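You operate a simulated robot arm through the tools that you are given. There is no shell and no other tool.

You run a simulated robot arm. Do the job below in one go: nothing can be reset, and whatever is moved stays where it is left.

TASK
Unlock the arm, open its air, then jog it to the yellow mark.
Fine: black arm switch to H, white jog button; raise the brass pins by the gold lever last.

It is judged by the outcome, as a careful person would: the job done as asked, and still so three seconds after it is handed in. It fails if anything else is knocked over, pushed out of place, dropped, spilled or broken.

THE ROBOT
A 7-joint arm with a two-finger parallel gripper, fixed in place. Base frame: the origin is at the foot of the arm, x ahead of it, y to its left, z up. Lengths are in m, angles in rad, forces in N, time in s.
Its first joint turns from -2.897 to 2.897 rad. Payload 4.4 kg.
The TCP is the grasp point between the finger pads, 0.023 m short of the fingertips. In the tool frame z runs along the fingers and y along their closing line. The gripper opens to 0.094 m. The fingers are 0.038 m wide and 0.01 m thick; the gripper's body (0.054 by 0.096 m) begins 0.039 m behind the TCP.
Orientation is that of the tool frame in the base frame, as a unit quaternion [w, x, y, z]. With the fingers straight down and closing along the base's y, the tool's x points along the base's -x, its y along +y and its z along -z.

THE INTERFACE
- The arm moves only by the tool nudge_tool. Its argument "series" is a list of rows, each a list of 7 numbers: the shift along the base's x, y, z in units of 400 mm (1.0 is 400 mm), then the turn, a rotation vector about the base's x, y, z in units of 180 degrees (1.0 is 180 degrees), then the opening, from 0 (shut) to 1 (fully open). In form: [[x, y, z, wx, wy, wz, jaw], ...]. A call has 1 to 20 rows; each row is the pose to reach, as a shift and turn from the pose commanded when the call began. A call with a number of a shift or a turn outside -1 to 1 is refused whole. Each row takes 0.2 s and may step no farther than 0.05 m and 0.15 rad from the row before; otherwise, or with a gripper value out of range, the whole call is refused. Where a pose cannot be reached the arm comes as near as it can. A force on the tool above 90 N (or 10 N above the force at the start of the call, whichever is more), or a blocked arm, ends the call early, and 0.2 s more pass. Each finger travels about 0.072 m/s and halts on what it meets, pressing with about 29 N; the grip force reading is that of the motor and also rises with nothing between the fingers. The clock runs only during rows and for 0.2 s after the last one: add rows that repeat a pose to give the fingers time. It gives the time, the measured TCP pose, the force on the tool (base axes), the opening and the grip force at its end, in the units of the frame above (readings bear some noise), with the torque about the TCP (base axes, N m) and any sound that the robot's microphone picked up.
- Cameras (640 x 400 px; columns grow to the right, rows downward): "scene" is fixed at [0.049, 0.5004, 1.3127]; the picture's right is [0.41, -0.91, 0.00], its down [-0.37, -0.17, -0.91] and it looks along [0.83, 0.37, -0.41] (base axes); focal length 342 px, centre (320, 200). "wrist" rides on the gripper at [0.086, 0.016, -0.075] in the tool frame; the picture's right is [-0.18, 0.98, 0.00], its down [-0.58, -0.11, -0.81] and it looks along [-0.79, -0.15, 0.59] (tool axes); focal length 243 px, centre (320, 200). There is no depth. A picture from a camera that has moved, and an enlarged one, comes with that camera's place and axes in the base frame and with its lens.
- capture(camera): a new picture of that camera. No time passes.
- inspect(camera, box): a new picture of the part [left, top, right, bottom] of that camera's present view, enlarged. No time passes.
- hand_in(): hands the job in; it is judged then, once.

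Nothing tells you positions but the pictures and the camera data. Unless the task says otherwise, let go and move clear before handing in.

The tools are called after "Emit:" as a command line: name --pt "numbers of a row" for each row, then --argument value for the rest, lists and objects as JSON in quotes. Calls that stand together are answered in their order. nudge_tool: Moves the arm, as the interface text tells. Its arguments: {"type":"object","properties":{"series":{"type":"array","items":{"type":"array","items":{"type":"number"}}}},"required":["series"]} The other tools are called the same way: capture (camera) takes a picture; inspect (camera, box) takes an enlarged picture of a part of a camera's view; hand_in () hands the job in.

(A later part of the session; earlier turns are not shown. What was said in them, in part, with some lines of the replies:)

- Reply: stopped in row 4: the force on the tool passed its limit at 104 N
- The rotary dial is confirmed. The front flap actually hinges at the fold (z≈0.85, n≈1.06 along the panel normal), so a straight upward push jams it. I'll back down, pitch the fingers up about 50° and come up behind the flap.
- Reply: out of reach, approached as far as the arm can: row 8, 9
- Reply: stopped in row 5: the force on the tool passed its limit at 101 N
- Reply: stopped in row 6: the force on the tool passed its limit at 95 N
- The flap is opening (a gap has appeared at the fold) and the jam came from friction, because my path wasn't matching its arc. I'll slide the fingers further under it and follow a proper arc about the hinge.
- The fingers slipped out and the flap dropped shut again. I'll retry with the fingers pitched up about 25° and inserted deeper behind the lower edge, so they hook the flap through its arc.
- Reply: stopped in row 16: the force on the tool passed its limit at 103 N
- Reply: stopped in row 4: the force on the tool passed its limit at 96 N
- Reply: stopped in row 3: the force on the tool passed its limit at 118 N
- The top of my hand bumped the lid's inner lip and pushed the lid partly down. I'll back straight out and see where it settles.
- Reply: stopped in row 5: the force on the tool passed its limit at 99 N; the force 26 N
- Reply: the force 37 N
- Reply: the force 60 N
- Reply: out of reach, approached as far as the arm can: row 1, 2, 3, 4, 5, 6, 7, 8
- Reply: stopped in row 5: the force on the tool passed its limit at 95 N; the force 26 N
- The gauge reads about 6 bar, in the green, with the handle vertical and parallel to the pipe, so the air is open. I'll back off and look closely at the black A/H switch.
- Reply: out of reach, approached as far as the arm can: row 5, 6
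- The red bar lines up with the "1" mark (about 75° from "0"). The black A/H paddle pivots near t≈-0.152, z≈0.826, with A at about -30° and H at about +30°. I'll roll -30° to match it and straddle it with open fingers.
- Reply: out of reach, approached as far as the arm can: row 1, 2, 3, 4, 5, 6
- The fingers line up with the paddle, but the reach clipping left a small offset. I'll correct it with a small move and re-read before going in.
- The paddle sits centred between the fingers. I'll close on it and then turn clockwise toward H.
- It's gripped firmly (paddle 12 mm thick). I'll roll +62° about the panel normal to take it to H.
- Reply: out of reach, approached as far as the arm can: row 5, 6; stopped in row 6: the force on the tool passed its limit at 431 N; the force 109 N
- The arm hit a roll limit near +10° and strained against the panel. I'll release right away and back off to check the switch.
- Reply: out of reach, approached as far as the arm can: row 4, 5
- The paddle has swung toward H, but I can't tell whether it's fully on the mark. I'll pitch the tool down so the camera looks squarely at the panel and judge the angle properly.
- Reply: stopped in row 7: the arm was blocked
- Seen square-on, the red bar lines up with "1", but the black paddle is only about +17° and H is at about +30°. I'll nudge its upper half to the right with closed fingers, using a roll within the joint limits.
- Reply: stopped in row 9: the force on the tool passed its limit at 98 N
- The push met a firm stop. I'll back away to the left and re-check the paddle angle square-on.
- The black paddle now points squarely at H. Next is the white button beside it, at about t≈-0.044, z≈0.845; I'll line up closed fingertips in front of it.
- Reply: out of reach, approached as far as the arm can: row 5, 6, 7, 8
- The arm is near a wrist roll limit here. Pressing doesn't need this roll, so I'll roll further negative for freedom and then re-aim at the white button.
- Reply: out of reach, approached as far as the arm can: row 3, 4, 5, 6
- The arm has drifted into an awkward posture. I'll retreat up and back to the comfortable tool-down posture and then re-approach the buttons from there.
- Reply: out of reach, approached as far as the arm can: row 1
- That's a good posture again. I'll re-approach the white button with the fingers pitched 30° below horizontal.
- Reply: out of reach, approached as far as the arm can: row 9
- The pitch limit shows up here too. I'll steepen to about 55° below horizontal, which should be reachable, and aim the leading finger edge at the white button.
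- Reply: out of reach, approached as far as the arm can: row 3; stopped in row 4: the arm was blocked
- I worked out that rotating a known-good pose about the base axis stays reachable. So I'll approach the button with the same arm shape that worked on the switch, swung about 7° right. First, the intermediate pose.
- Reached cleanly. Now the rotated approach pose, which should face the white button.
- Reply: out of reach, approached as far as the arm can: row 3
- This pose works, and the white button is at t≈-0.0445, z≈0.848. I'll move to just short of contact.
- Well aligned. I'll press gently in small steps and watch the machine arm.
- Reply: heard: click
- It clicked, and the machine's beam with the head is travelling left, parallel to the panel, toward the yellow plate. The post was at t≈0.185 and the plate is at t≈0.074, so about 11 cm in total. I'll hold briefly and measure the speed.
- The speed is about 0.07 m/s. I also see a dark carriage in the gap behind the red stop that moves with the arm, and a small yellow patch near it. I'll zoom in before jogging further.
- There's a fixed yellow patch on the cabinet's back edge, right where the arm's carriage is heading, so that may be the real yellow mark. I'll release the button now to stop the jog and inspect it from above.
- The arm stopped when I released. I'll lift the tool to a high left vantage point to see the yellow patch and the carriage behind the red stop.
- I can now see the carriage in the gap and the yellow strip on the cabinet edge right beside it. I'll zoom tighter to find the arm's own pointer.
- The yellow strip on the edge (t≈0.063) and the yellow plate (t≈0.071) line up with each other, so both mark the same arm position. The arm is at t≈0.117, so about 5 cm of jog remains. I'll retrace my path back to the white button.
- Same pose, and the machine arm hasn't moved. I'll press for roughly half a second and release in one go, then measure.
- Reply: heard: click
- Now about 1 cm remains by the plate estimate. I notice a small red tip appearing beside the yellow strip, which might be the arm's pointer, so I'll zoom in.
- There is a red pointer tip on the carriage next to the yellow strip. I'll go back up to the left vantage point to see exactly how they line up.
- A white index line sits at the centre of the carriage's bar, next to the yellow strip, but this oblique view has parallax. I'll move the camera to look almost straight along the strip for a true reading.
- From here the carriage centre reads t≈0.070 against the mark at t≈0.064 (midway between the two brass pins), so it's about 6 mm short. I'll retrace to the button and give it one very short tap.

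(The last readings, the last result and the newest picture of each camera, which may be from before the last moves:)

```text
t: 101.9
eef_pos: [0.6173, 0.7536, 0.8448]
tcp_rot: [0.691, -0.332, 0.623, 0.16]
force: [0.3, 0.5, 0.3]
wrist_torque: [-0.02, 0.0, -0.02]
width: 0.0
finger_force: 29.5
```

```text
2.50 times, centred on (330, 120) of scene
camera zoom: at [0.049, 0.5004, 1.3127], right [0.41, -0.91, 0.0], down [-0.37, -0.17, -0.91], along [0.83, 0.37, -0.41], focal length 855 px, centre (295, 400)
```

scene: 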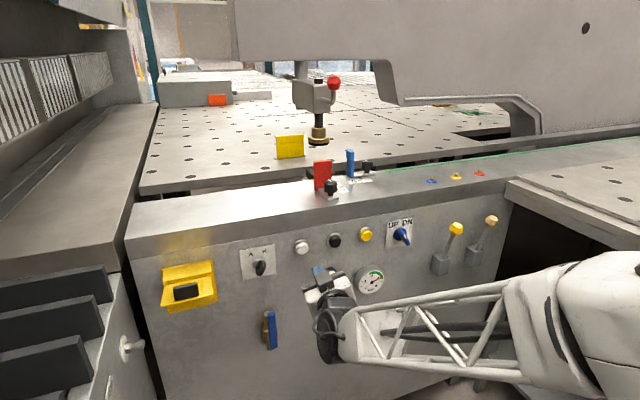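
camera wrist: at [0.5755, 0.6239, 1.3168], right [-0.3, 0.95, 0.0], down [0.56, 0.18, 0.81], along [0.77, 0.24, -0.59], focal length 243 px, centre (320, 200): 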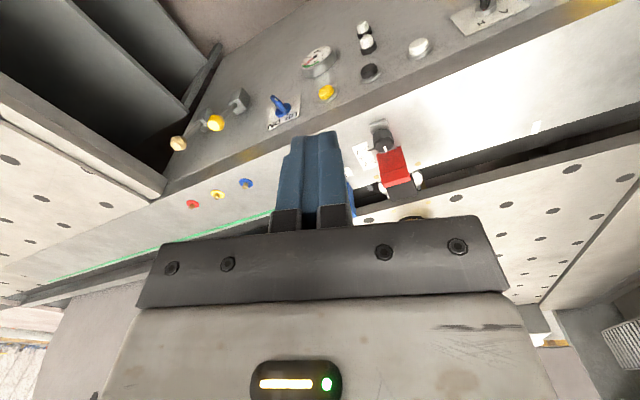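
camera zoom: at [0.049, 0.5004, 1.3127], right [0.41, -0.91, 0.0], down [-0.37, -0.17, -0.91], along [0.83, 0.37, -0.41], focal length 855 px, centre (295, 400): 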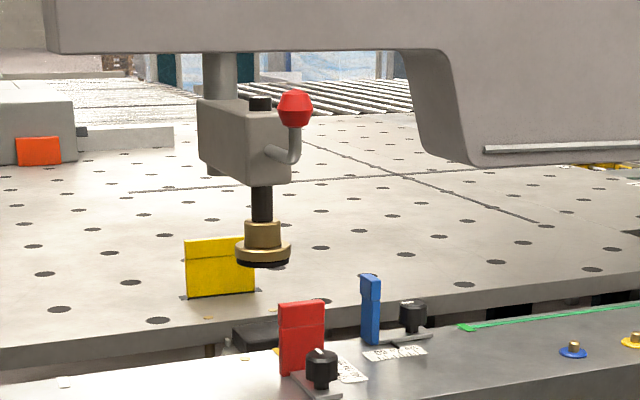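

Emit:
nudge_tool --pt "0.05 0.058 0.004 0 0 0 0" --pt "0.1 0.115 0.004 0 0 0 0" --pt "0.141 0.16 0.004 0 0 0 0" --pt "0.1562 0.1797 0.004 0 0 0 0" --pt "0.1 0.115 0.004 0 0 0 0"

Emit:
inspect --camera "scene" --box '[240, 40, 420, 200]'

Emit:
inspect --camera "scene" --box '[302, 170, 326, 188]'

```text
t: 103.1
eef_pos: [0.6587, 0.8026, 0.8485]
tcp_rot: [0.69, -0.331, 0.623, 0.159]
force: [-0.3, -0.2, -0.7]
wrist_torque: [0.0, 0.0, 0.0]
width: 0.0
finger_force: 29.5
heard: click
```

```text
2.50 times, centred on (330, 120) of scene
camera zoom: at [0.049, 0.5004, 1.3127], right [0.41, -0.91, 0.0], down [-0.37, -0.17, -0.91], along [0.83, 0.37, -0.41], focal length 855 px, centre (295, 400)
```

zoom: 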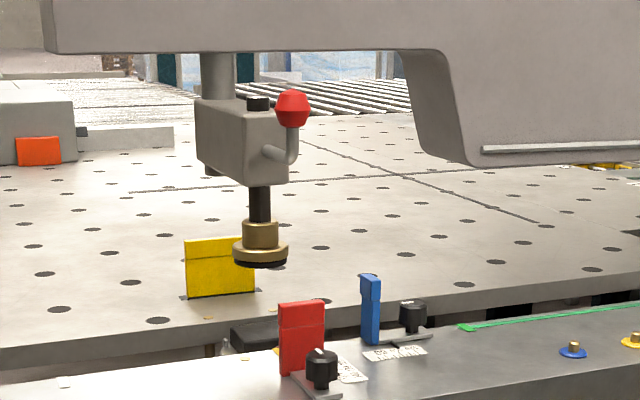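

```text
16.00 times, centred on (314, 179) of scene
camera zoom: at [0.049, 0.5004, 1.3127], right [0.41, -0.91, 0.0], down [-0.37, -0.17, -0.91], along [0.83, 0.37, -0.41], focal length 5474 px, centre (416, 536)
```

zoom: 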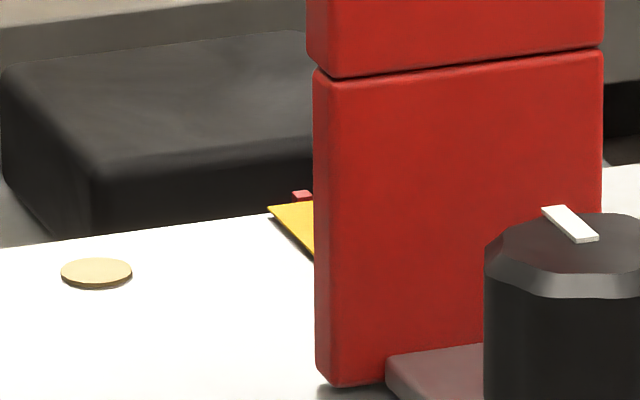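

It moved about 3 mm. I'll return to the left vantage point for a final alignment check of the white index line against the yellow strip.

Emit:
nudge_tool --pt "-0.06 -0.07 0 0 0 0 0" --pt "-0.104 -0.12 0 0 0 0 0" --pt "-0.164 -0.19 0.05 -0.0252 0.0334 -0.003 0" --pt "-0.224 -0.25 0.12 -0.0503 0.0667 -0.006 0" --pt "-0.274 -0.29 0.2 -0.0755 0.1001 -0.0089 0" --pt "-0.314 -0.3 0.28 -0.1006 0.1335 -0.0119 0" --pt "-0.354 -0.28 0.37 -0.1258 0.1668 -0.0149 0" --pt "-0.384 -0.24 0.46 -0.1509 0.2002 -0.0179 0" --pt "-0.414 -0.19 0.55 -0.1761 0.2336 -0.0208 0" --pt "-0.444 -0.13 0.64 -0.2012 0.2669 -0.0238 0" --pt "-0.464 -0.07 0.73 -0.2264 0.3003 -0.0268 0" --pt "-0.484 -0.01 0.82 -0.2515 0.3337 -0.0298 0" --pt "-0.504 0.06 0.91 -0.2767 0.367 -0.0327 0" --pt "-0.519 0.123 0.99 -0.3018 0.4004 -0.0357 0"

Emit:
inspect --camera "wrist" --box '[220, 189, 240, 204]'

Emit:
inspect --camera "wrist" --box '[222, 192, 234, 202]'

```text
t: 106.1
eef_pos: [0.4495, 0.8513, 1.2454]
tcp_rot: [0.0, -0.407, 0.914, -0.002]
force: [0.1, 0.2, 0.6]
wrist_torque: [0.02, 0.0, -0.01]
width: 0.0002
finger_force: 28.8
```

```text
16.00 times, centred on (230, 196) of wrist
camera zoom: at [0.38, 0.7983, 1.32], right [-0.61, 0.8, 0.0], down [0.47, 0.36, 0.81], along [0.64, 0.49, -0.59], focal length 3882 px, centre (1760, 256)
```

zoom: 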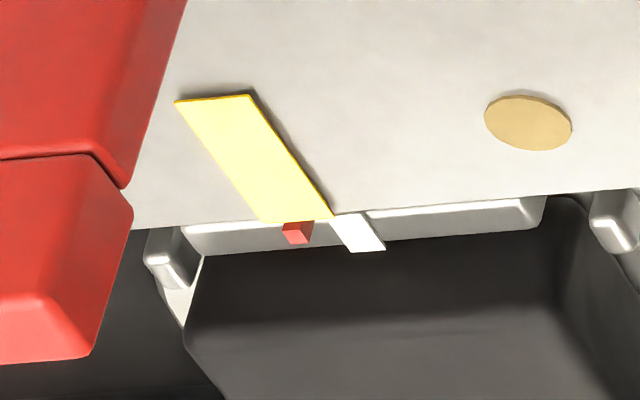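

```text
16.00 times, centred on (228, 197) of wrist
camera zoom: at [0.38, 0.7983, 1.32], right [-0.61, 0.8, 0.0], down [0.47, 0.36, 0.81], along [0.64, 0.49, -0.59], focal length 3882 px, centre (1792, 248)
```

zoom: 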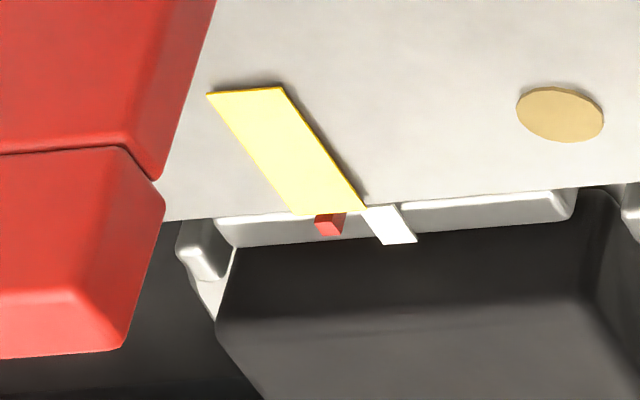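

The red pointer tip (nearly level with the strip) now sits within about 2 mm of the yellow strip's centre, and the white line is just lower and shifted by parallax. The arm is on the mark. Next I'll examine the two levers to pick out the gold one.

Emit:
inspect --camera "scene" --box '[420, 205, 510, 285]'

Emit:
inspect --camera "scene" --box '[480, 210, 504, 230]'

Emit:
capture --camera "scene"

Emit:
inspect --camera "scene" --box '[410, 160, 510, 200]'

```text
5.00 times, centred on (465, 245) of scene
camera zoom: at [0.049, 0.5004, 1.3127], right [0.41, -0.91, 0.0], down [-0.37, -0.17, -0.91], along [0.83, 0.37, -0.41], focal length 1711 px, centre (-405, -25)
```

zoom: 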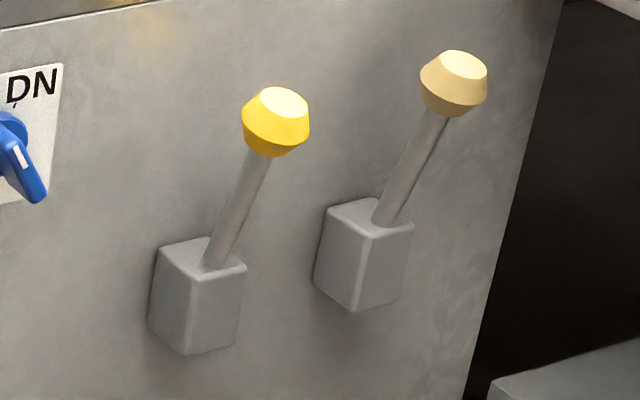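

```text
16.00 times, centred on (492, 220) of scene
camera zoom: at [0.049, 0.5004, 1.3127], right [0.41, -0.91, 0.0], down [-0.37, -0.17, -0.91], along [0.83, 0.37, -0.41], focal length 5474 px, centre (-2432, -120)
```

zoom: 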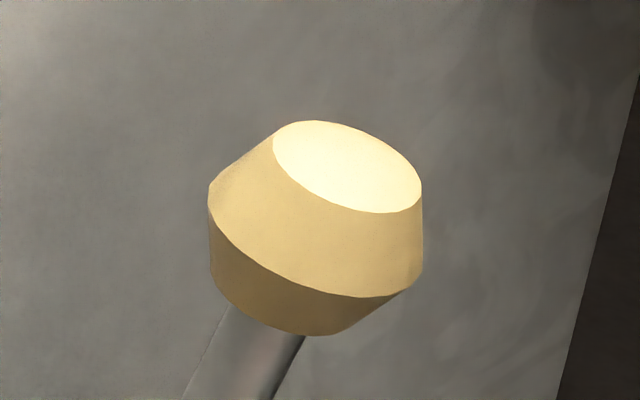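

```text
taken
```

scene: 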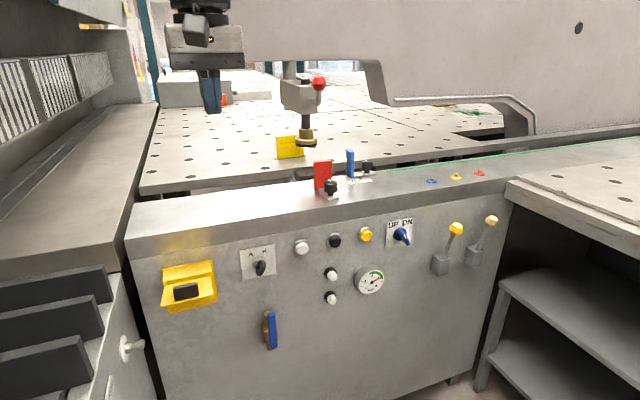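

```text
6.40 times, centred on (460, 180) of scene
camera zoom: at [0.049, 0.5004, 1.3127], right [0.41, -0.91, 0.0], down [-0.37, -0.17, -0.91], along [0.83, 0.37, -0.41], focal length 2190 px, centre (-576, 328)
```

zoom: 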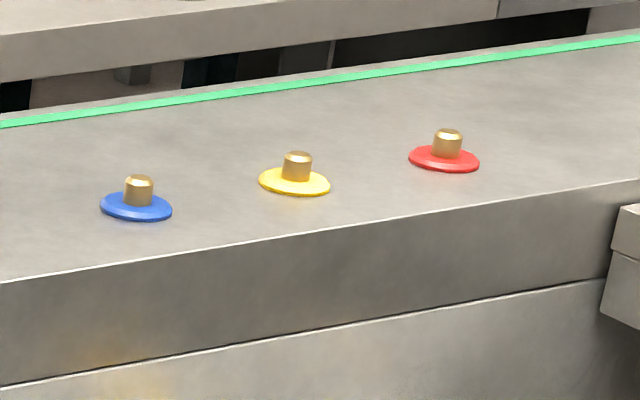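

The right-hand lever's knob is gold (the same tone as the flush brass pin discs), while the left one is bright yellow, so the gold lever is the right one. I'll move over for a closer look at how it travels.

Emit:
nudge_tool --pt "0.05 -0.0875 -0.0125 0 0 0 0" --pt "0.1 -0.175 -0.025 0 0 0 0" --pt "0.15 -0.2625 -0.0375 0 0 0 0" --pt "0.2 -0.35 -0.05 0 0 0 0" --pt "0.25 -0.4375 -0.0625 0 0 0 0" --pt "0.3 -0.525 -0.075 0 0 0 0" --pt "0.35 -0.6125 -0.0875 0 0 0 0" --pt "0.4 -0.7 -0.1 0 0 0 0" --pt "0.45 -0.7875 -0.1125 0 0 0 0" --pt "0.5 -0.875 -0.125 0 0 0 0"

Emit:
nudge_tool --pt "0.04 -0.09 -0.05 0 0 0 0" --pt "0.08 -0.18 -0.1 0 0 0 0" --pt "0.12 -0.27 -0.15 0 0 0 0" --pt "0.17 -0.36 -0.19 0 0 0 0" --pt "0.22 -0.45 -0.23 0 0 0 0"

Emit:
capture --camera "wrist"

Emit:
capture --camera "scene"

```text
t: 108.3
eef_pos: [0.6517, 0.5013, 1.1943]
tcp_rot: [0.001, -0.405, 0.914, 0.0]
force: [0.0, 0.2, -0.2]
wrist_torque: [0.0, 0.04, -0.02]
width: 0.0
finger_force: 28.9
```

```text
t: 109.5
eef_pos: [0.7375, 0.3223, 1.1034]
tcp_rot: [0.0, -0.405, 0.914, -0.001]
force: [0.1, -0.1, 0.7]
wrist_torque: [-0.01, -0.04, 0.02]
width: 0.0001
finger_force: 29.8
```

```text
taken
camera wrist: at [0.668, 0.2703, 1.177], right [-0.61, 0.8, 0.0], down [0.47, 0.36, 0.81], along [0.64, 0.49, -0.59], focal length 243 px, centre (320, 200)
```

wrist: 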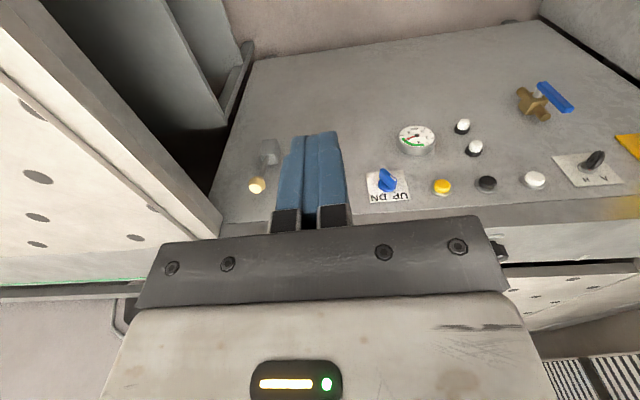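

```text
taken
```

scene: 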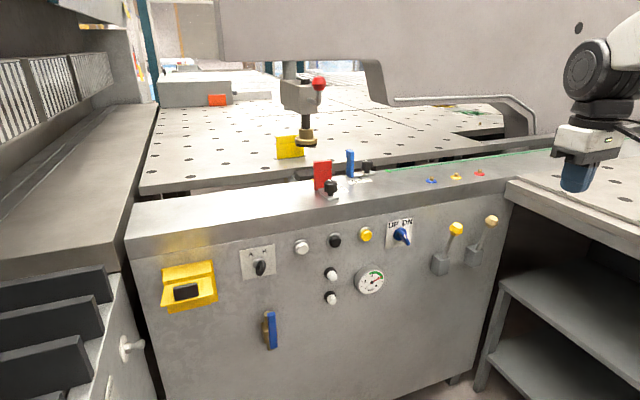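

Emit:
inspect --camera "wrist" --box '[220, 120, 300, 220]'

Emit:
inspect --camera "wrist" --box '[0, 60, 300, 260]'

```text
4.00 times, centred on (260, 170) of wrist
camera zoom: at [0.668, 0.2703, 1.177], right [-0.61, 0.8, 0.0], down [0.47, 0.36, 0.81], along [0.64, 0.49, -0.59], focal length 970 px, centre (560, 320)
```

zoom: 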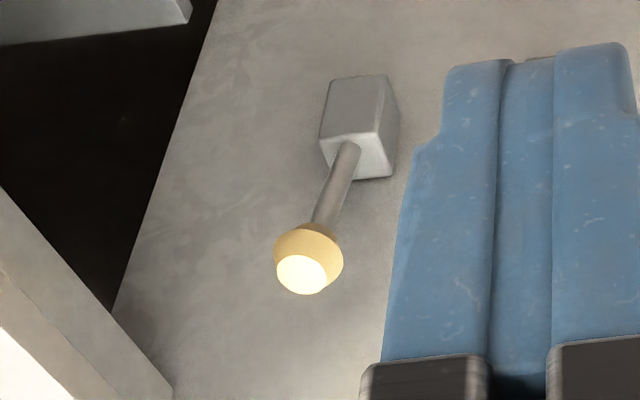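

```text
2.00 times, centred on (150, 160) of wrist
camera zoom: at [0.668, 0.2703, 1.177], right [-0.61, 0.8, 0.0], down [0.47, 0.36, 0.81], along [0.64, 0.49, -0.59], focal length 485 px, centre (660, 280)
```

zoom: 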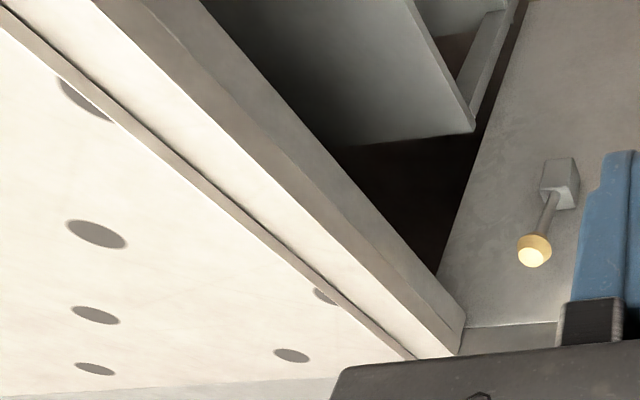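

The gold lever's ball is near (1.06, 0.40, 0.85), far out, with a worktable edge just to its right. I'll reuse the proven approach path, rotated 30° clockwise about the base, checking clearance as I go. First, the rotated start pose.

Emit:
nudge_tool --pt "0.034 0.08 0.058 0 0 -0.028 0" --pt "0.068 0.16 0.115 0 0 -0.056 0" --pt "0.102 0.24 0.173 0 0 -0.083 0" --pt "0.136 0.32 0.231 0 0 -0.111 0" --pt "0.17 0.4 0.289 0 0 -0.139 0" --pt "0.204 0.479 0.3465 0 0 -0.1667 0"

Emit:
capture --camera "wrist"

Emit:
capture --camera "scene"

```text
t: 110.9
eef_pos: [0.8218, 0.5128, 1.2428]
tcp_rot: [0.0, -0.154, 0.988, -0.001]
force: [0.4, 0.6, 0.5]
wrist_torque: [-0.03, -0.01, 0.0]
width: 0.0002
finger_force: 29.1
```

```text
taken
camera wrist: at [0.733, 0.5026, 1.3168], right [-0.12, 0.99, 0.0], down [0.59, 0.08, 0.81], along [0.8, 0.1, -0.59], focal length 243 px, centre (320, 200)
```

wrist: 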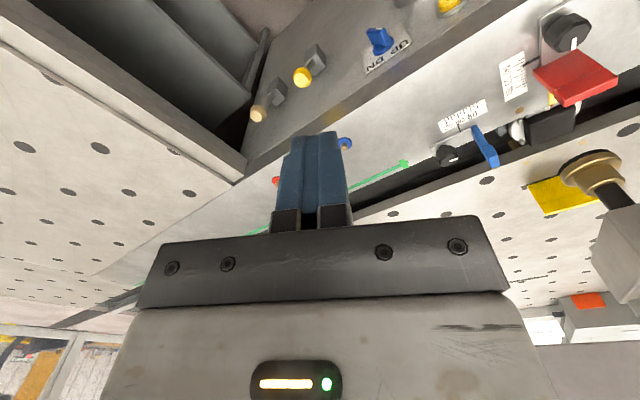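

```text
taken
```

scene: 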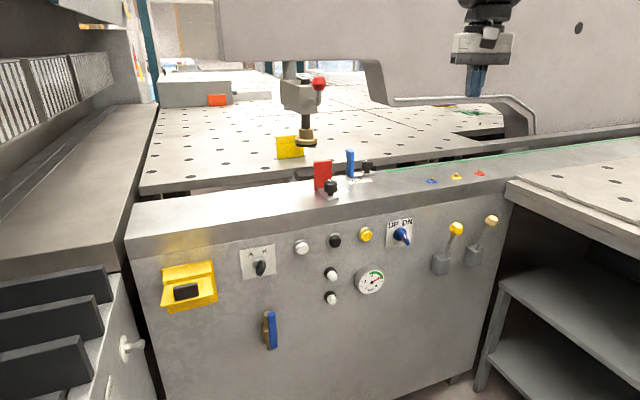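

From this right-hand viewpoint I can also check the pointer and strip. I'll zoom in there and on the lever.

Emit:
inspect --camera "wrist" --box '[530, 80, 590, 125]'

Emit:
inspect --camera "wrist" --box '[220, 30, 340, 150]'

```text
8.89 times, centred on (560, 102) of wrist
camera zoom: at [0.733, 0.5026, 1.3168], right [-0.12, 0.99, 0.0], down [0.59, 0.08, 0.81], along [0.8, 0.1, -0.59], focal length 2157 px, centre (-1813, 1067)
```

zoom: 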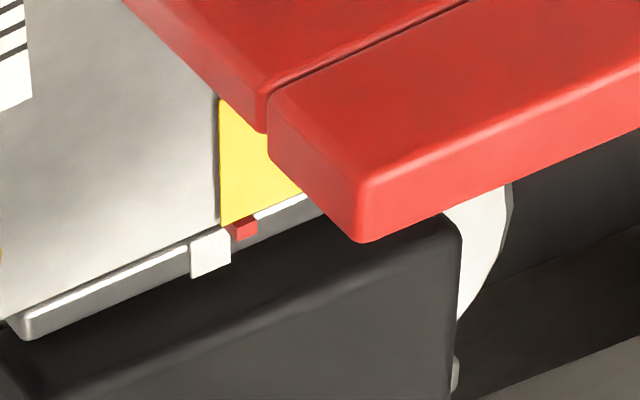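

```text
3.33 times, centred on (280, 90) of wrist
camera zoom: at [0.733, 0.5026, 1.3168], right [-0.12, 0.99, 0.0], down [0.59, 0.08, 0.81], along [0.8, 0.1, -0.59], focal length 809 px, centre (453, 567)
```

zoom: 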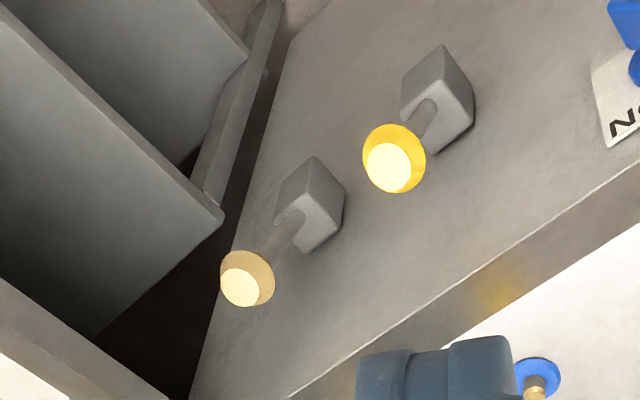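

Combining both views, the pointer is about 2 mm from the yellow strip's centre, well within its 10 mm width. I'll leave it and continue along the rotated path toward the gold lever.

Emit:
nudge_tool --pt "-0.0185 -0.0621 -0.08 0.0051 -0.0415 0.003 0" --pt "-0.0362 -0.1327 -0.17 0.0102 -0.083 0.006 0" --pt "-0.0489 -0.1946 -0.26 0.0153 -0.1244 0.0089 0" --pt "-0.0615 -0.2566 -0.35 0.0204 -0.1659 0.0119 0" --pt "-0.0656 -0.3236 -0.44 0.0255 -0.2074 0.0149 0" --pt "-0.0646 -0.3819 -0.53 0.0306 -0.2489 0.0179 0"

Emit:
capture --camera "scene"

Emit:
capture --camera "wrist"

```text
t: 112.3
eef_pos: [0.7951, 0.3632, 1.0313]
tcp_rot: [0.385, -0.17, 0.907, -0.013]
force: [0.5, -1.3, 1.4]
wrist_torque: [-0.01, 0.03, 0.02]
width: 0.0002
finger_force: 29.3
```

```text
taken
```

scene: 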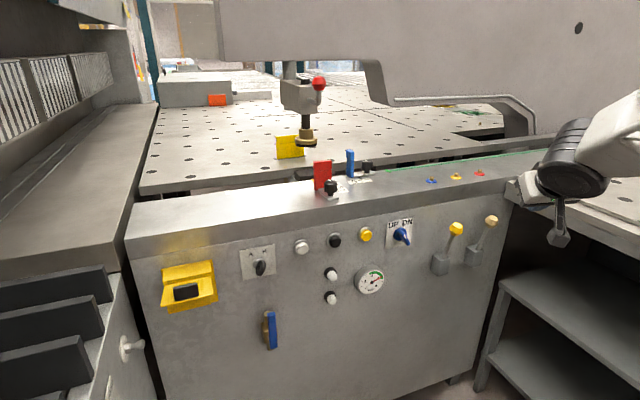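

```text
taken
camera wrist: at [0.6819, 0.3417, 1.0216], right [-0.17, 0.98, -0.02], down [-0.16, 0.0, 0.99], along [0.97, 0.18, 0.16], focal length 243 px, centre (320, 200)
```

wrist: 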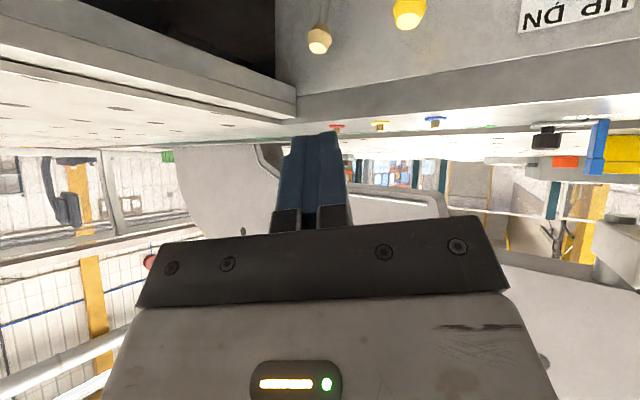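

Still clear. I'll continue in smaller chunks, watching the elbow against the worktable.

Emit:
nudge_tool --pt "0.006 -0.0496 -0.09 0.0051 -0.0415 0.003 0" --pt "0.0306 -0.0869 -0.18 0.0102 -0.083 0.006 0" --pt "0.0703 -0.0983 -0.26 0.0153 -0.1244 0.0089 0"

Emit:
capture --camera "scene"

Emit:
capture --camera "wrist"

```text
t: 113.1
eef_pos: [0.821, 0.3174, 0.9211]
tcp_rot: [0.55, -0.143, 0.823, -0.012]
force: [0.3, 1.9, 1.4]
wrist_torque: [-0.11, 0.03, -0.05]
width: 0.0001
finger_force: 28.7
```

```text
taken
```

scene: 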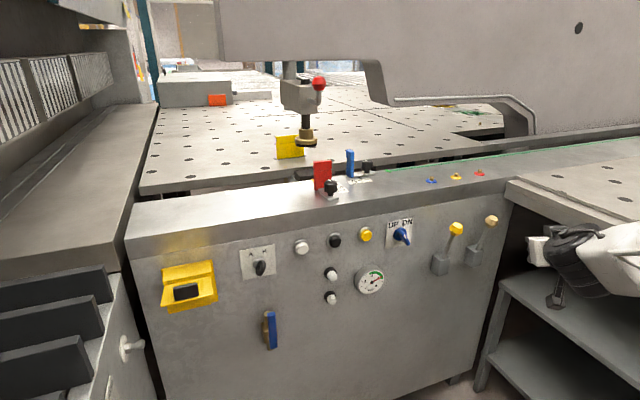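

```text
taken
camera wrist: at [0.7202, 0.3024, 0.8709], right [-0.15, 0.99, -0.01], down [-0.5, -0.07, 0.86], along [0.85, 0.14, 0.51], focal length 243 px, centre (320, 200)
```

wrist: 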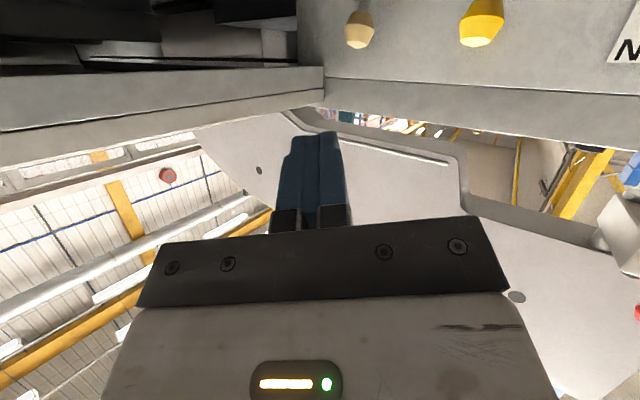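

The gold ball is ahead with good clearance. I'll finish the approach to a level pose and open the gripper.

Emit:
nudge_tool --pt "0.0633 0.0097 -0.08 0.0051 -0.0415 0.003 0.3" --pt "0.1452 0.0316 -0.15 0.0102 -0.083 0.006 0.6" --pt "0.2322 0.0623 -0.2 0.0153 -0.1244 0.0089 0.85"

Emit:
capture --camera "scene"

Emit:
capture --camera "wrist"

```text
t: 113.9
eef_pos: [0.9163, 0.3457, 0.845]
tcp_rot: [0.708, -0.159, 0.688, -0.025]
force: [-0.2, 0.2, 0.1]
wrist_torque: [-0.02, 0.03, -0.03]
width: 0.0797
finger_force: 0.0
```

```text
taken
```

scene: 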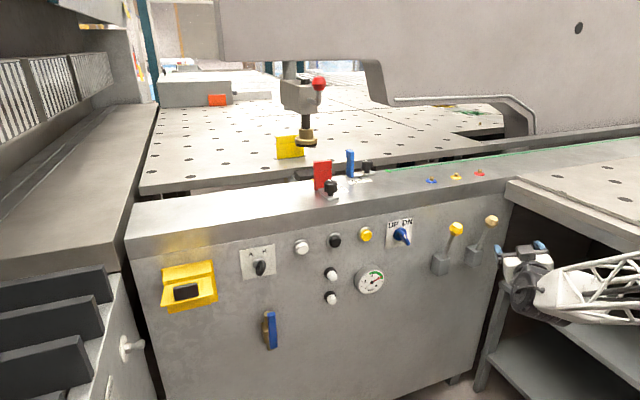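

```text
taken
camera wrist: at [0.8439, 0.3253, 0.7569], right [-0.19, 0.98, -0.08], down [-0.8, -0.11, 0.59], along [0.57, 0.17, 0.81], focal length 243 px, centre (320, 200)
```

wrist: 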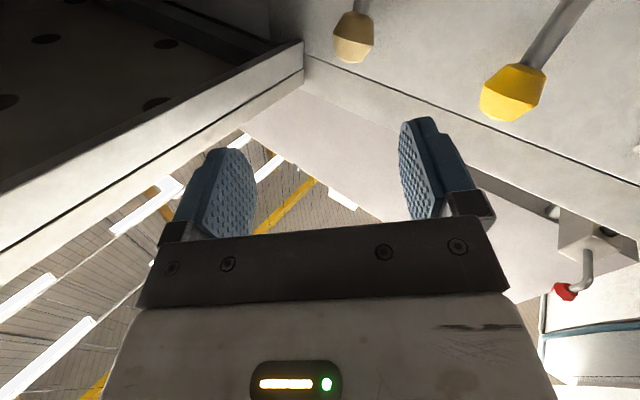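

The gold knob is straight ahead, about 15 cm away. I'll shift left to centre it, narrow the opening a bit, and advance most of the way.

Emit:
nudge_tool --pt "-0.013 0.066 -0.005 0 0 0 0.72" --pt "0.06 0.08 -0.005 0 0 0 0.72" --pt "0.14 0.096 -0.005 0 0 0 0.72" --pt "0.22 0.111 -0.005 0 0 0 0.72"

Emit:
capture --camera "wrist"

Emit:
capture --camera "scene"

```text
t: 114.9
eef_pos: [1.0046, 0.389, 0.8436]
tcp_rot: [0.708, -0.159, 0.688, -0.025]
force: [-0.3, -0.8, -0.3]
wrist_torque: [0.02, 0.0, -0.02]
width: 0.0676
finger_force: 0.0
```

```text
taken
camera wrist: at [0.9327, 0.3691, 0.7559], right [-0.19, 0.98, -0.08], down [-0.8, -0.11, 0.59], along [0.57, 0.17, 0.81], focal length 243 px, centre (320, 200)
```

wrist: 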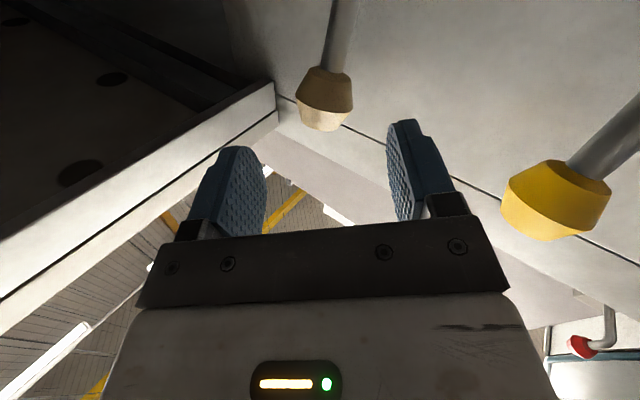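

```text
taken
```

scene: 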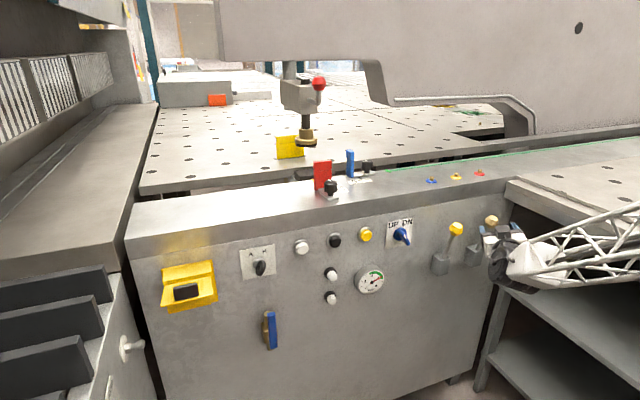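

It's centred nicely between the fingers. I'll advance the last 4.5 cm and close on the knob.

Emit:
nudge_tool --pt "0.055 0.011 -0.01 0 0 0 0.72" --pt "0.112 0.022 -0.012 0 0 0 0.72"

Emit:
capture --camera "wrist"

```text
t: 115.5
eef_pos: [1.0487, 0.3976, 0.8399]
tcp_rot: [0.708, -0.159, 0.688, -0.025]
force: [0.1, -0.5, 0.6]
wrist_torque: [-0.01, 0.04, 0.01]
width: 0.0678
finger_force: 0.2
```

```text
taken
camera wrist: at [0.977, 0.3777, 0.7516], right [-0.19, 0.98, -0.08], down [-0.8, -0.11, 0.59], along [0.57, 0.17, 0.81], focal length 243 px, centre (320, 200)
```

wrist: 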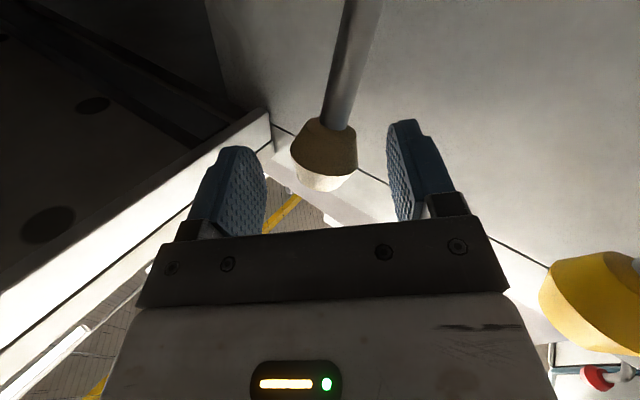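

The knob is between the pads, so I'll close.

Emit:
nudge_tool --pt "0 0 0 0 0 0 0.5" --pt "0 0 0 0 0 0 0.3" --pt "0 0 0 0 0 0 0.2" --pt "0 0 0 0 0 0 0.2"

Emit:
capture --camera "wrist"

Emit:
inspect --camera "scene" --box '[280, 120, 500, 240]'

```text
t: 116.5
eef_pos: [1.0478, 0.3981, 0.8377]
tcp_rot: [0.708, -0.159, 0.688, -0.026]
force: [-9.3, 19.2, -3.4]
wrist_torque: [0.13, -0.5, 0.65]
width: 0.0372
finger_force: 45.0
```

```text
taken
camera wrist: at [0.976, 0.3786, 0.7505], right [-0.19, 0.98, -0.08], down [-0.8, -0.11, 0.59], along [0.57, 0.17, 0.81], focal length 243 px, centre (320, 200)
```

wrist: 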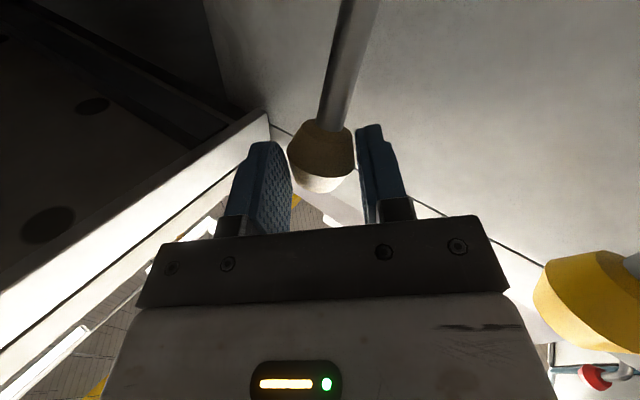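

```text
2.91 times, centred on (390, 180) of scene
camera zoom: at [0.049, 0.5004, 1.3127], right [0.41, -0.91, 0.0], down [-0.37, -0.17, -0.91], along [0.83, 0.37, -0.41], focal length 995 px, centre (116, 258)
```

zoom: 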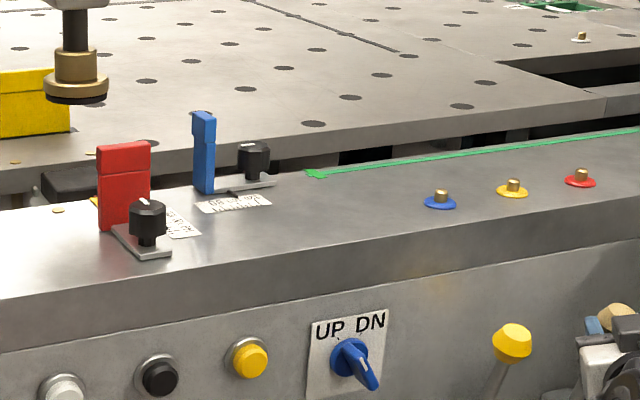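

Gripped. I'll test by pulling gently outward from the panel (and slightly down), watching force and pins.

Emit:
nudge_tool --pt "-0.0084 -0.0093 -0.002 0 0 0 0.1" --pt "-0.0167 -0.0186 -0.005 0 0 0 0.1" --pt "-0.0251 -0.0278 -0.009 0 0 0 0.1" --pt "-0.0335 -0.0371 -0.014 0 0 0 0.1"

Emit:
inspect --camera "scene" --box '[280, 120, 500, 240]'

Emit:
inspect --camera "scene" --box '[420, 205, 540, 285]'

```text
t: 117.5
eef_pos: [1.0329, 0.3851, 0.832]
tcp_rot: [0.708, -0.159, 0.688, -0.025]
force: [-15.0, 34.9, -11.9]
wrist_torque: [0.27, -0.95, 1.14]
width: 0.0376
finger_force: 45.0
```

```text
2.91 times, centred on (390, 180) of scene
camera zoom: at [0.049, 0.5004, 1.3127], right [0.41, -0.91, 0.0], down [-0.37, -0.17, -0.91], along [0.83, 0.37, -0.41], focal length 995 px, centre (116, 258)
```

zoom: 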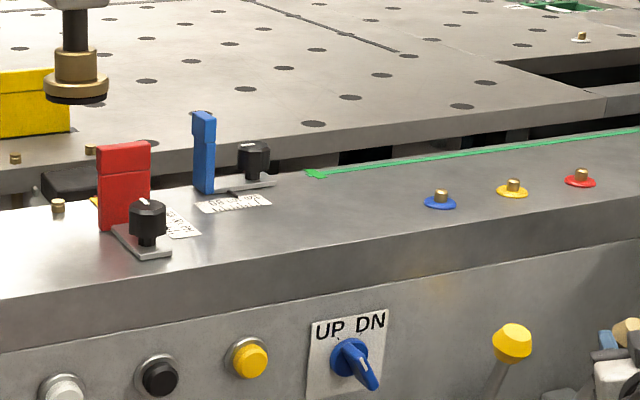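

```text
5.00 times, centred on (480, 245) of scene
camera zoom: at [0.049, 0.5004, 1.3127], right [0.41, -0.91, 0.0], down [-0.37, -0.17, -0.91], along [0.83, 0.37, -0.41], focal length 1711 px, centre (-480, -25)
```

zoom: 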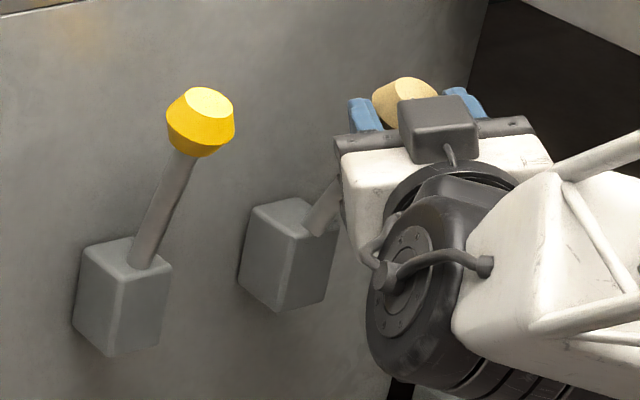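

The brass pins are rising, so pulling the gold lever down is right. I'll continue along its arc to the end stop.

Emit:
nudge_tool --pt "-0.0151 -0.0167 -0.01 0 0 0 0.1" --pt "-0.0285 -0.0316 -0.02 0 0 0 0.1" --pt "-0.0427 -0.0473 -0.035 0 0 0 0.1" --pt "-0.0569 -0.0631 -0.051 0 0 0 0.1" --pt "-0.0703 -0.078 -0.07 0 0 0 0.1" --pt "-0.0829 -0.0919 -0.089 0 0 0 0.1"

Emit:
inspect --camera "scene" --box '[280, 120, 500, 240]'

Emit:
inspect --camera "scene" --box '[420, 205, 540, 285]'

```text
t: 118.9
eef_pos: [1.0008, 0.3483, 0.7953]
tcp_rot: [0.707, -0.159, 0.689, -0.025]
force: [-1.9, 65.4, -32.6]
wrist_torque: [0.09, -0.33, 1.0]
width: 0.0377
finger_force: 45.0
```

```text
2.91 times, centred on (390, 180) of scene
camera zoom: at [0.049, 0.5004, 1.3127], right [0.41, -0.91, 0.0], down [-0.37, -0.17, -0.91], along [0.83, 0.37, -0.41], focal length 995 px, centre (116, 258)
```

zoom: 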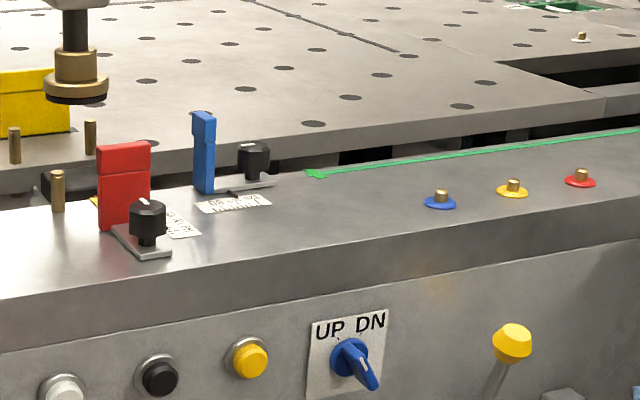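

```text
5.00 times, centred on (480, 245) of scene
camera zoom: at [0.049, 0.5004, 1.3127], right [0.41, -0.91, 0.0], down [-0.37, -0.17, -0.91], along [0.83, 0.37, -0.41], focal length 1711 px, centre (-480, -25)
```

zoom: 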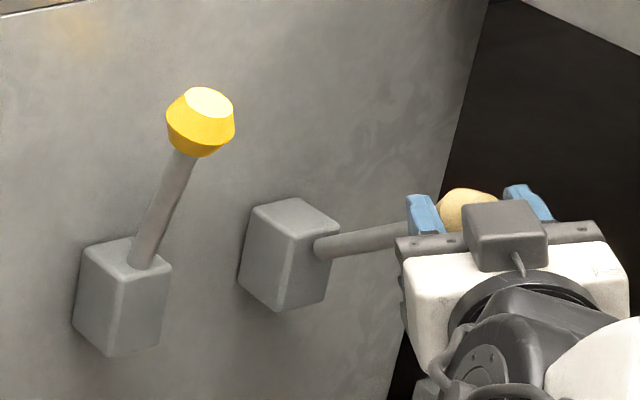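

Three brass pins are now well up. The side force says the arc is tightening, so I'll ease in and continue mostly downward to the stop.

Emit:
nudge_tool --pt "-0.003 0.012 -0.012 0 0 0 0.1" --pt "-0.003 0.014 -0.027 0 0 0 0.1" --pt "-0.002 0.016 -0.042 0 0 0 0.1" --pt "0 0.018 -0.058 0 0 0 0.1"

Emit:
inspect --camera "scene" --box '[280, 120, 500, 240]'

Emit:
inspect --camera "scene" --box '[420, 205, 540, 285]'

```text
t: 119.8
eef_pos: [1.0054, 0.3468, 0.7845]
tcp_rot: [0.711, -0.154, 0.685, -0.026]
force: [-33.8, -24.2, 19.9]
wrist_torque: [-0.26, 0.95, 0.33]
width: 0.041
finger_force: 45.0
stopped in row 4: the force on the tool passed its limit at 128 N (the readings are from after the stop); the commanded pose is now the measured one
```

```text
2.91 times, centred on (390, 180) of scene
camera zoom: at [0.049, 0.5004, 1.3127], right [0.41, -0.91, 0.0], down [-0.37, -0.17, -0.91], along [0.83, 0.37, -0.41], focal length 995 px, centre (116, 258)
```

zoom: 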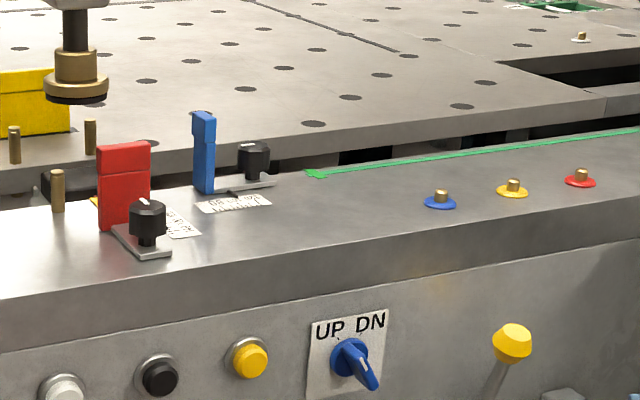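

```text
5.00 times, centred on (480, 245) of scene
camera zoom: at [0.049, 0.5004, 1.3127], right [0.41, -0.91, 0.0], down [-0.37, -0.17, -0.91], along [0.83, 0.37, -0.41], focal length 1711 px, centre (-480, -25)
```

zoom: 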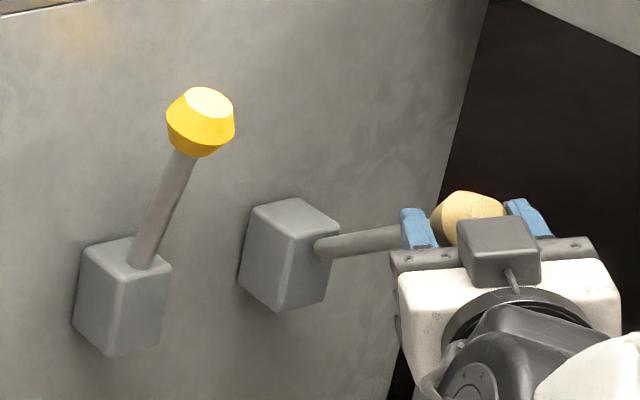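

The lever is at its end stop and the pins are fully up. I'll open the fingers, back straight out and confirm it holds.

Emit:
nudge_tool --pt "0 0 0 0 0 0 0.55" --pt "0 0 0 0 0 0 0.75" --pt "0 0 0 0 0 0 0.75" --pt "-0.06 -0.012 0 0 0 0 0.75" --pt "-0.15 -0.03 0 0 0 0 0.75" --pt "-0.25 -0.05 0 0 0 0 0.75"

Emit:
inspect --camera "scene" --box '[280, 120, 500, 240]'

Emit:
inspect --camera "scene" --box '[420, 205, 540, 285]'

Emit:
capture --camera "wrist"

Emit:
capture --camera "scene"

```text
t: 121.2
eef_pos: [0.9048, 0.33, 0.7845]
tcp_rot: [0.711, -0.154, 0.685, -0.026]
force: [-0.3, -0.3, 0.2]
wrist_torque: [-0.01, 0.0, 0.01]
width: 0.0701
finger_force: 0.1
```

```text
2.91 times, centred on (390, 180) of scene
camera zoom: at [0.049, 0.5004, 1.3127], right [0.41, -0.91, 0.0], down [-0.37, -0.17, -0.91], along [0.83, 0.37, -0.41], focal length 995 px, centre (116, 258)
```

zoom: 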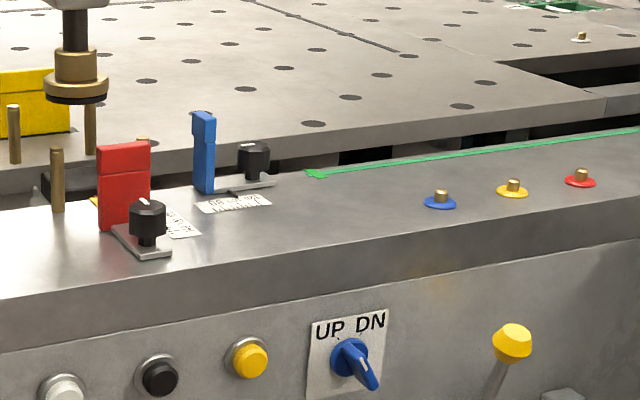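

```text
5.00 times, centred on (480, 245) of scene
camera zoom: at [0.049, 0.5004, 1.3127], right [0.41, -0.91, 0.0], down [-0.37, -0.17, -0.91], along [0.83, 0.37, -0.41], focal length 1711 px, centre (-480, -25)
```

zoom: 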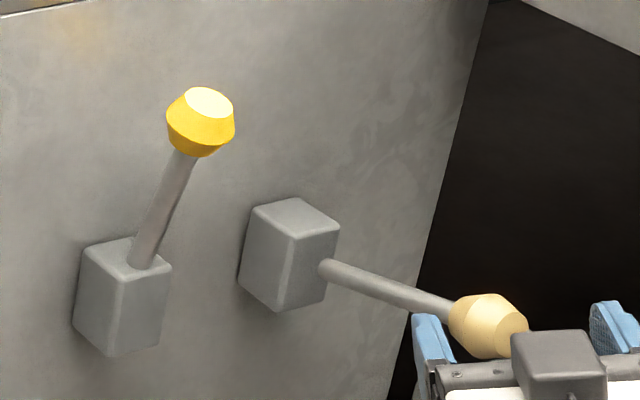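

```text
taken
camera wrist: at [0.8338, 0.3095, 0.6957], right [-0.18, 0.98, -0.07], down [-0.81, -0.11, 0.58], along [0.56, 0.16, 0.81], focal length 243 px, centre (320, 200)
```

wrist: 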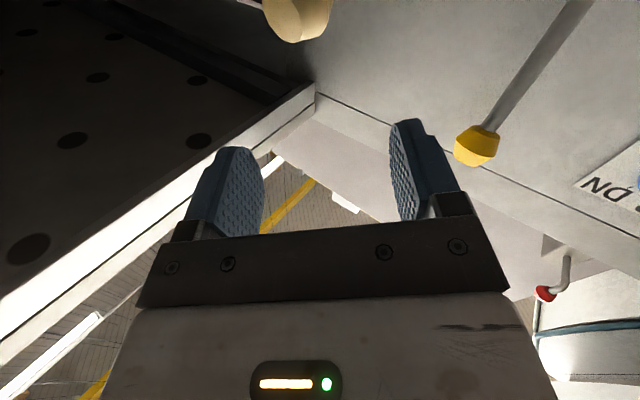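

```text
taken
```

scene: 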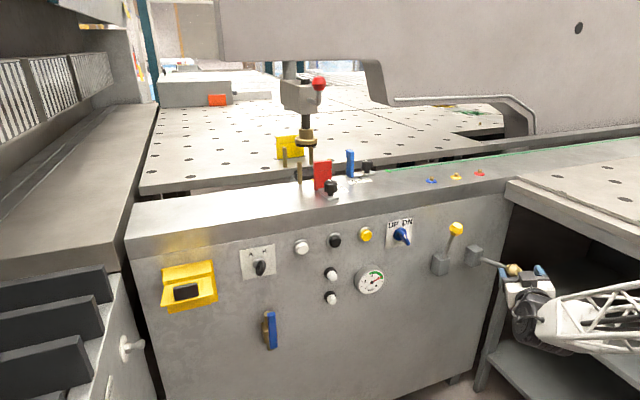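

The lever snapped fully down on its own and the pins are at full height. I'll retreat along the reverse path to get clear, then do a final check of everything.

Emit:
nudge_tool --pt "-0.02 -0.004 0.07 0 0 0 0.75" --pt "-0.02 -0.004 0.15 0 0 0 0.75" --pt "-0.107 -0.0347 0.2 -0.0051 0.0415 -0.003 0.5" --pt "-0.1889 -0.0566 0.27 -0.0102 0.083 -0.006 0.3" --pt "-0.2522 -0.0663 0.35 -0.0153 0.1244 -0.0089 0.1" --pt "-0.2919 -0.0549 0.43 -0.0204 0.1659 -0.0119 0" --pt "-0.3165 -0.0176 0.52 -0.0255 0.2074 -0.0149 0" --pt "-0.3225 0.032 0.61 -0.0306 0.2489 -0.0179 0" --pt "-0.3235 0.0903 0.7 -0.0357 0.2903 -0.0208 0" --pt "-0.3194 0.1573 0.79 -0.0408 0.3318 -0.0238 0" --pt "-0.3068 0.2193 0.87 -0.0459 0.3733 -0.0268 0"

Emit:
capture --camera "scene"

Emit:
capture --camera "wrist"

```text
t: 123.6
eef_pos: [0.7831, 0.4161, 1.1298]
tcp_rot: [0.198, -0.164, 0.966, -0.011]
force: [-0.8, 0.6, -0.6]
wrist_torque: [-0.02, -0.01, 0.01]
width: 0.0001
finger_force: 28.9
```

```text
taken
```

scene: 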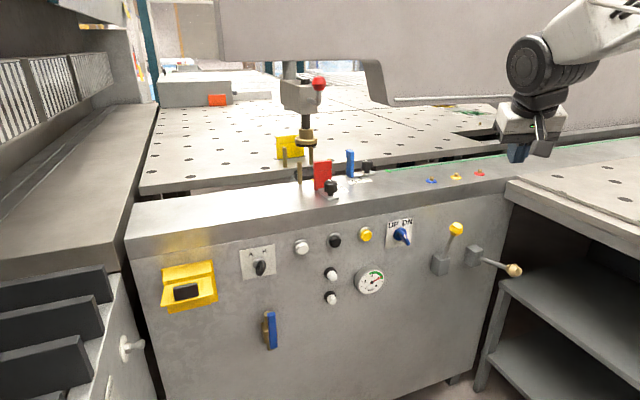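

```text
taken
camera wrist: at [0.674, 0.4012, 1.1647], right [-0.15, 0.99, -0.02], down [0.23, 0.05, 0.97], along [0.96, 0.14, -0.23], focal length 243 px, centre (320, 200)
```

wrist: 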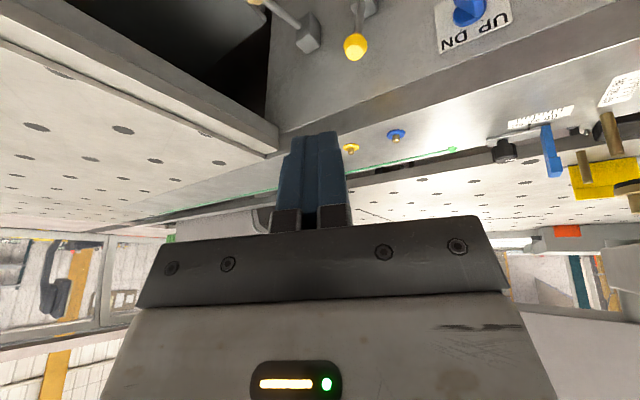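

Emit:
inspect --camera "scene" --box '[265, 120, 345, 200]'

Emit:
inspect --camera "scene" --box '[150, 230, 390, 350]'

Emit:
inspect --camera "wrist" --box '[480, 60, 640, 220]'

Emit:
inspect --camera "scene" --box '[302, 170, 326, 188]'

```text
5.00 times, centred on (305, 160) of scene
camera zoom: at [0.049, 0.5004, 1.3127], right [0.41, -0.91, 0.0], down [-0.37, -0.17, -0.91], along [0.83, 0.37, -0.41], focal length 1711 px, centre (395, 400)
```

zoom: 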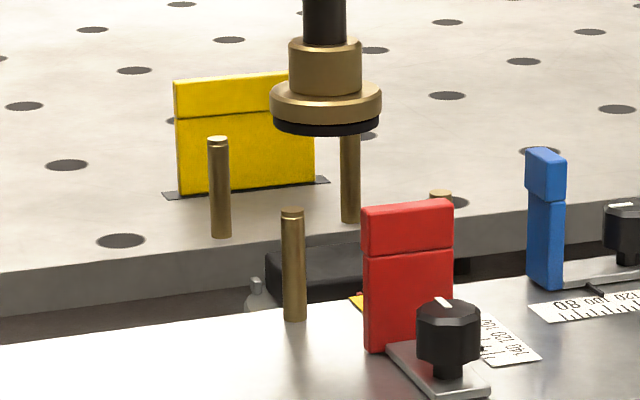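

```text
2.67 times, centred on (270, 290) of scene
camera zoom: at [0.049, 0.5004, 1.3127], right [0.41, -0.91, 0.0], down [-0.37, -0.17, -0.91], along [0.83, 0.37, -0.41], focal length 912 px, centre (453, -40)
```

zoom: 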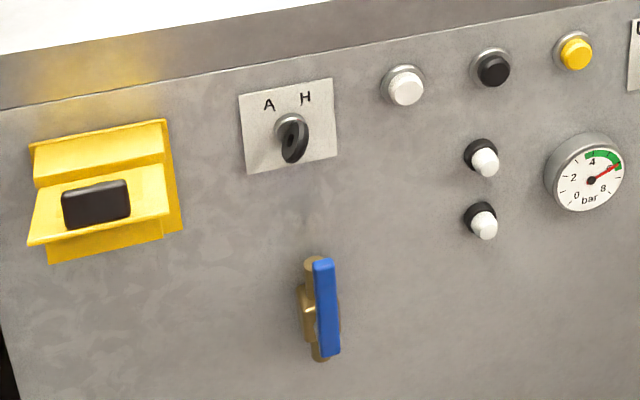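

```text
2.50 times, centred on (560, 140) of wrist
camera zoom: at [0.674, 0.4012, 1.1647], right [-0.15, 0.99, -0.02], down [0.23, 0.05, 0.97], along [0.96, 0.14, -0.23], focal length 606 px, centre (-280, 350)
```

zoom: 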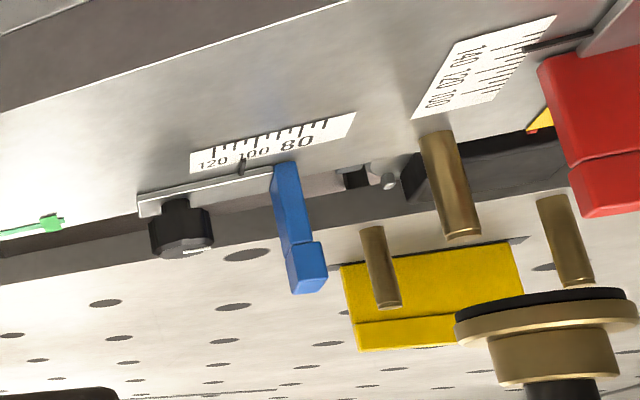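

```text
16.00 times, centred on (314, 179) of scene
camera zoom: at [0.049, 0.5004, 1.3127], right [0.41, -0.91, 0.0], down [-0.37, -0.17, -0.91], along [0.83, 0.37, -0.41], focal length 5474 px, centre (416, 536)
```

zoom: 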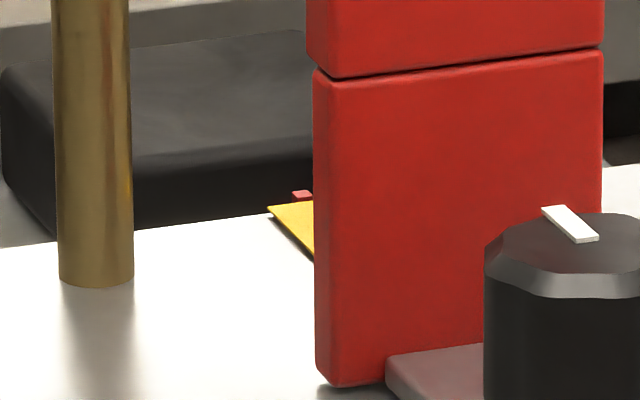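

The lock is off at "1", the air valve is open at about 6 bar, the switch is on H and the arm's pointer is at the yellow mark. The gold lever is down, all four brass pins are up, and the robot is clear of everything, so I'm handing in.

Emit:
hand_in

```text
The job is handed in.
```

I've handed the job in. Each requested step was done in order, and the robot was clear of the machine when I handed in.

- **Unlocking:** I lifted the yellow padlock cover and turned the red knob behind it from 0 to 1. I left the cover open.
- **Air:** The blue valve handle is vertical and the gauge reads about 6 bar, in the green.
- **Arm switch:** The black switch points to H. On the first attempt at turning it, the robot reached a joint limit and pushed on the panel with a brief force of about 430 N. I saw no damage afterwards.
- **Jog:** I used the white button in three presses. The arm's pointer sits about 2 mm from the centre of the yellow strip, which is about 10 mm wide.
- **Brass pins:** I pulled the gold lever (the right-hand one) down last. It stayed down and all four brass pins are up.

While I was opening the cover and turning the knob, the lid, its tab and the knob took pushes of about 100–120 N. All three still work.
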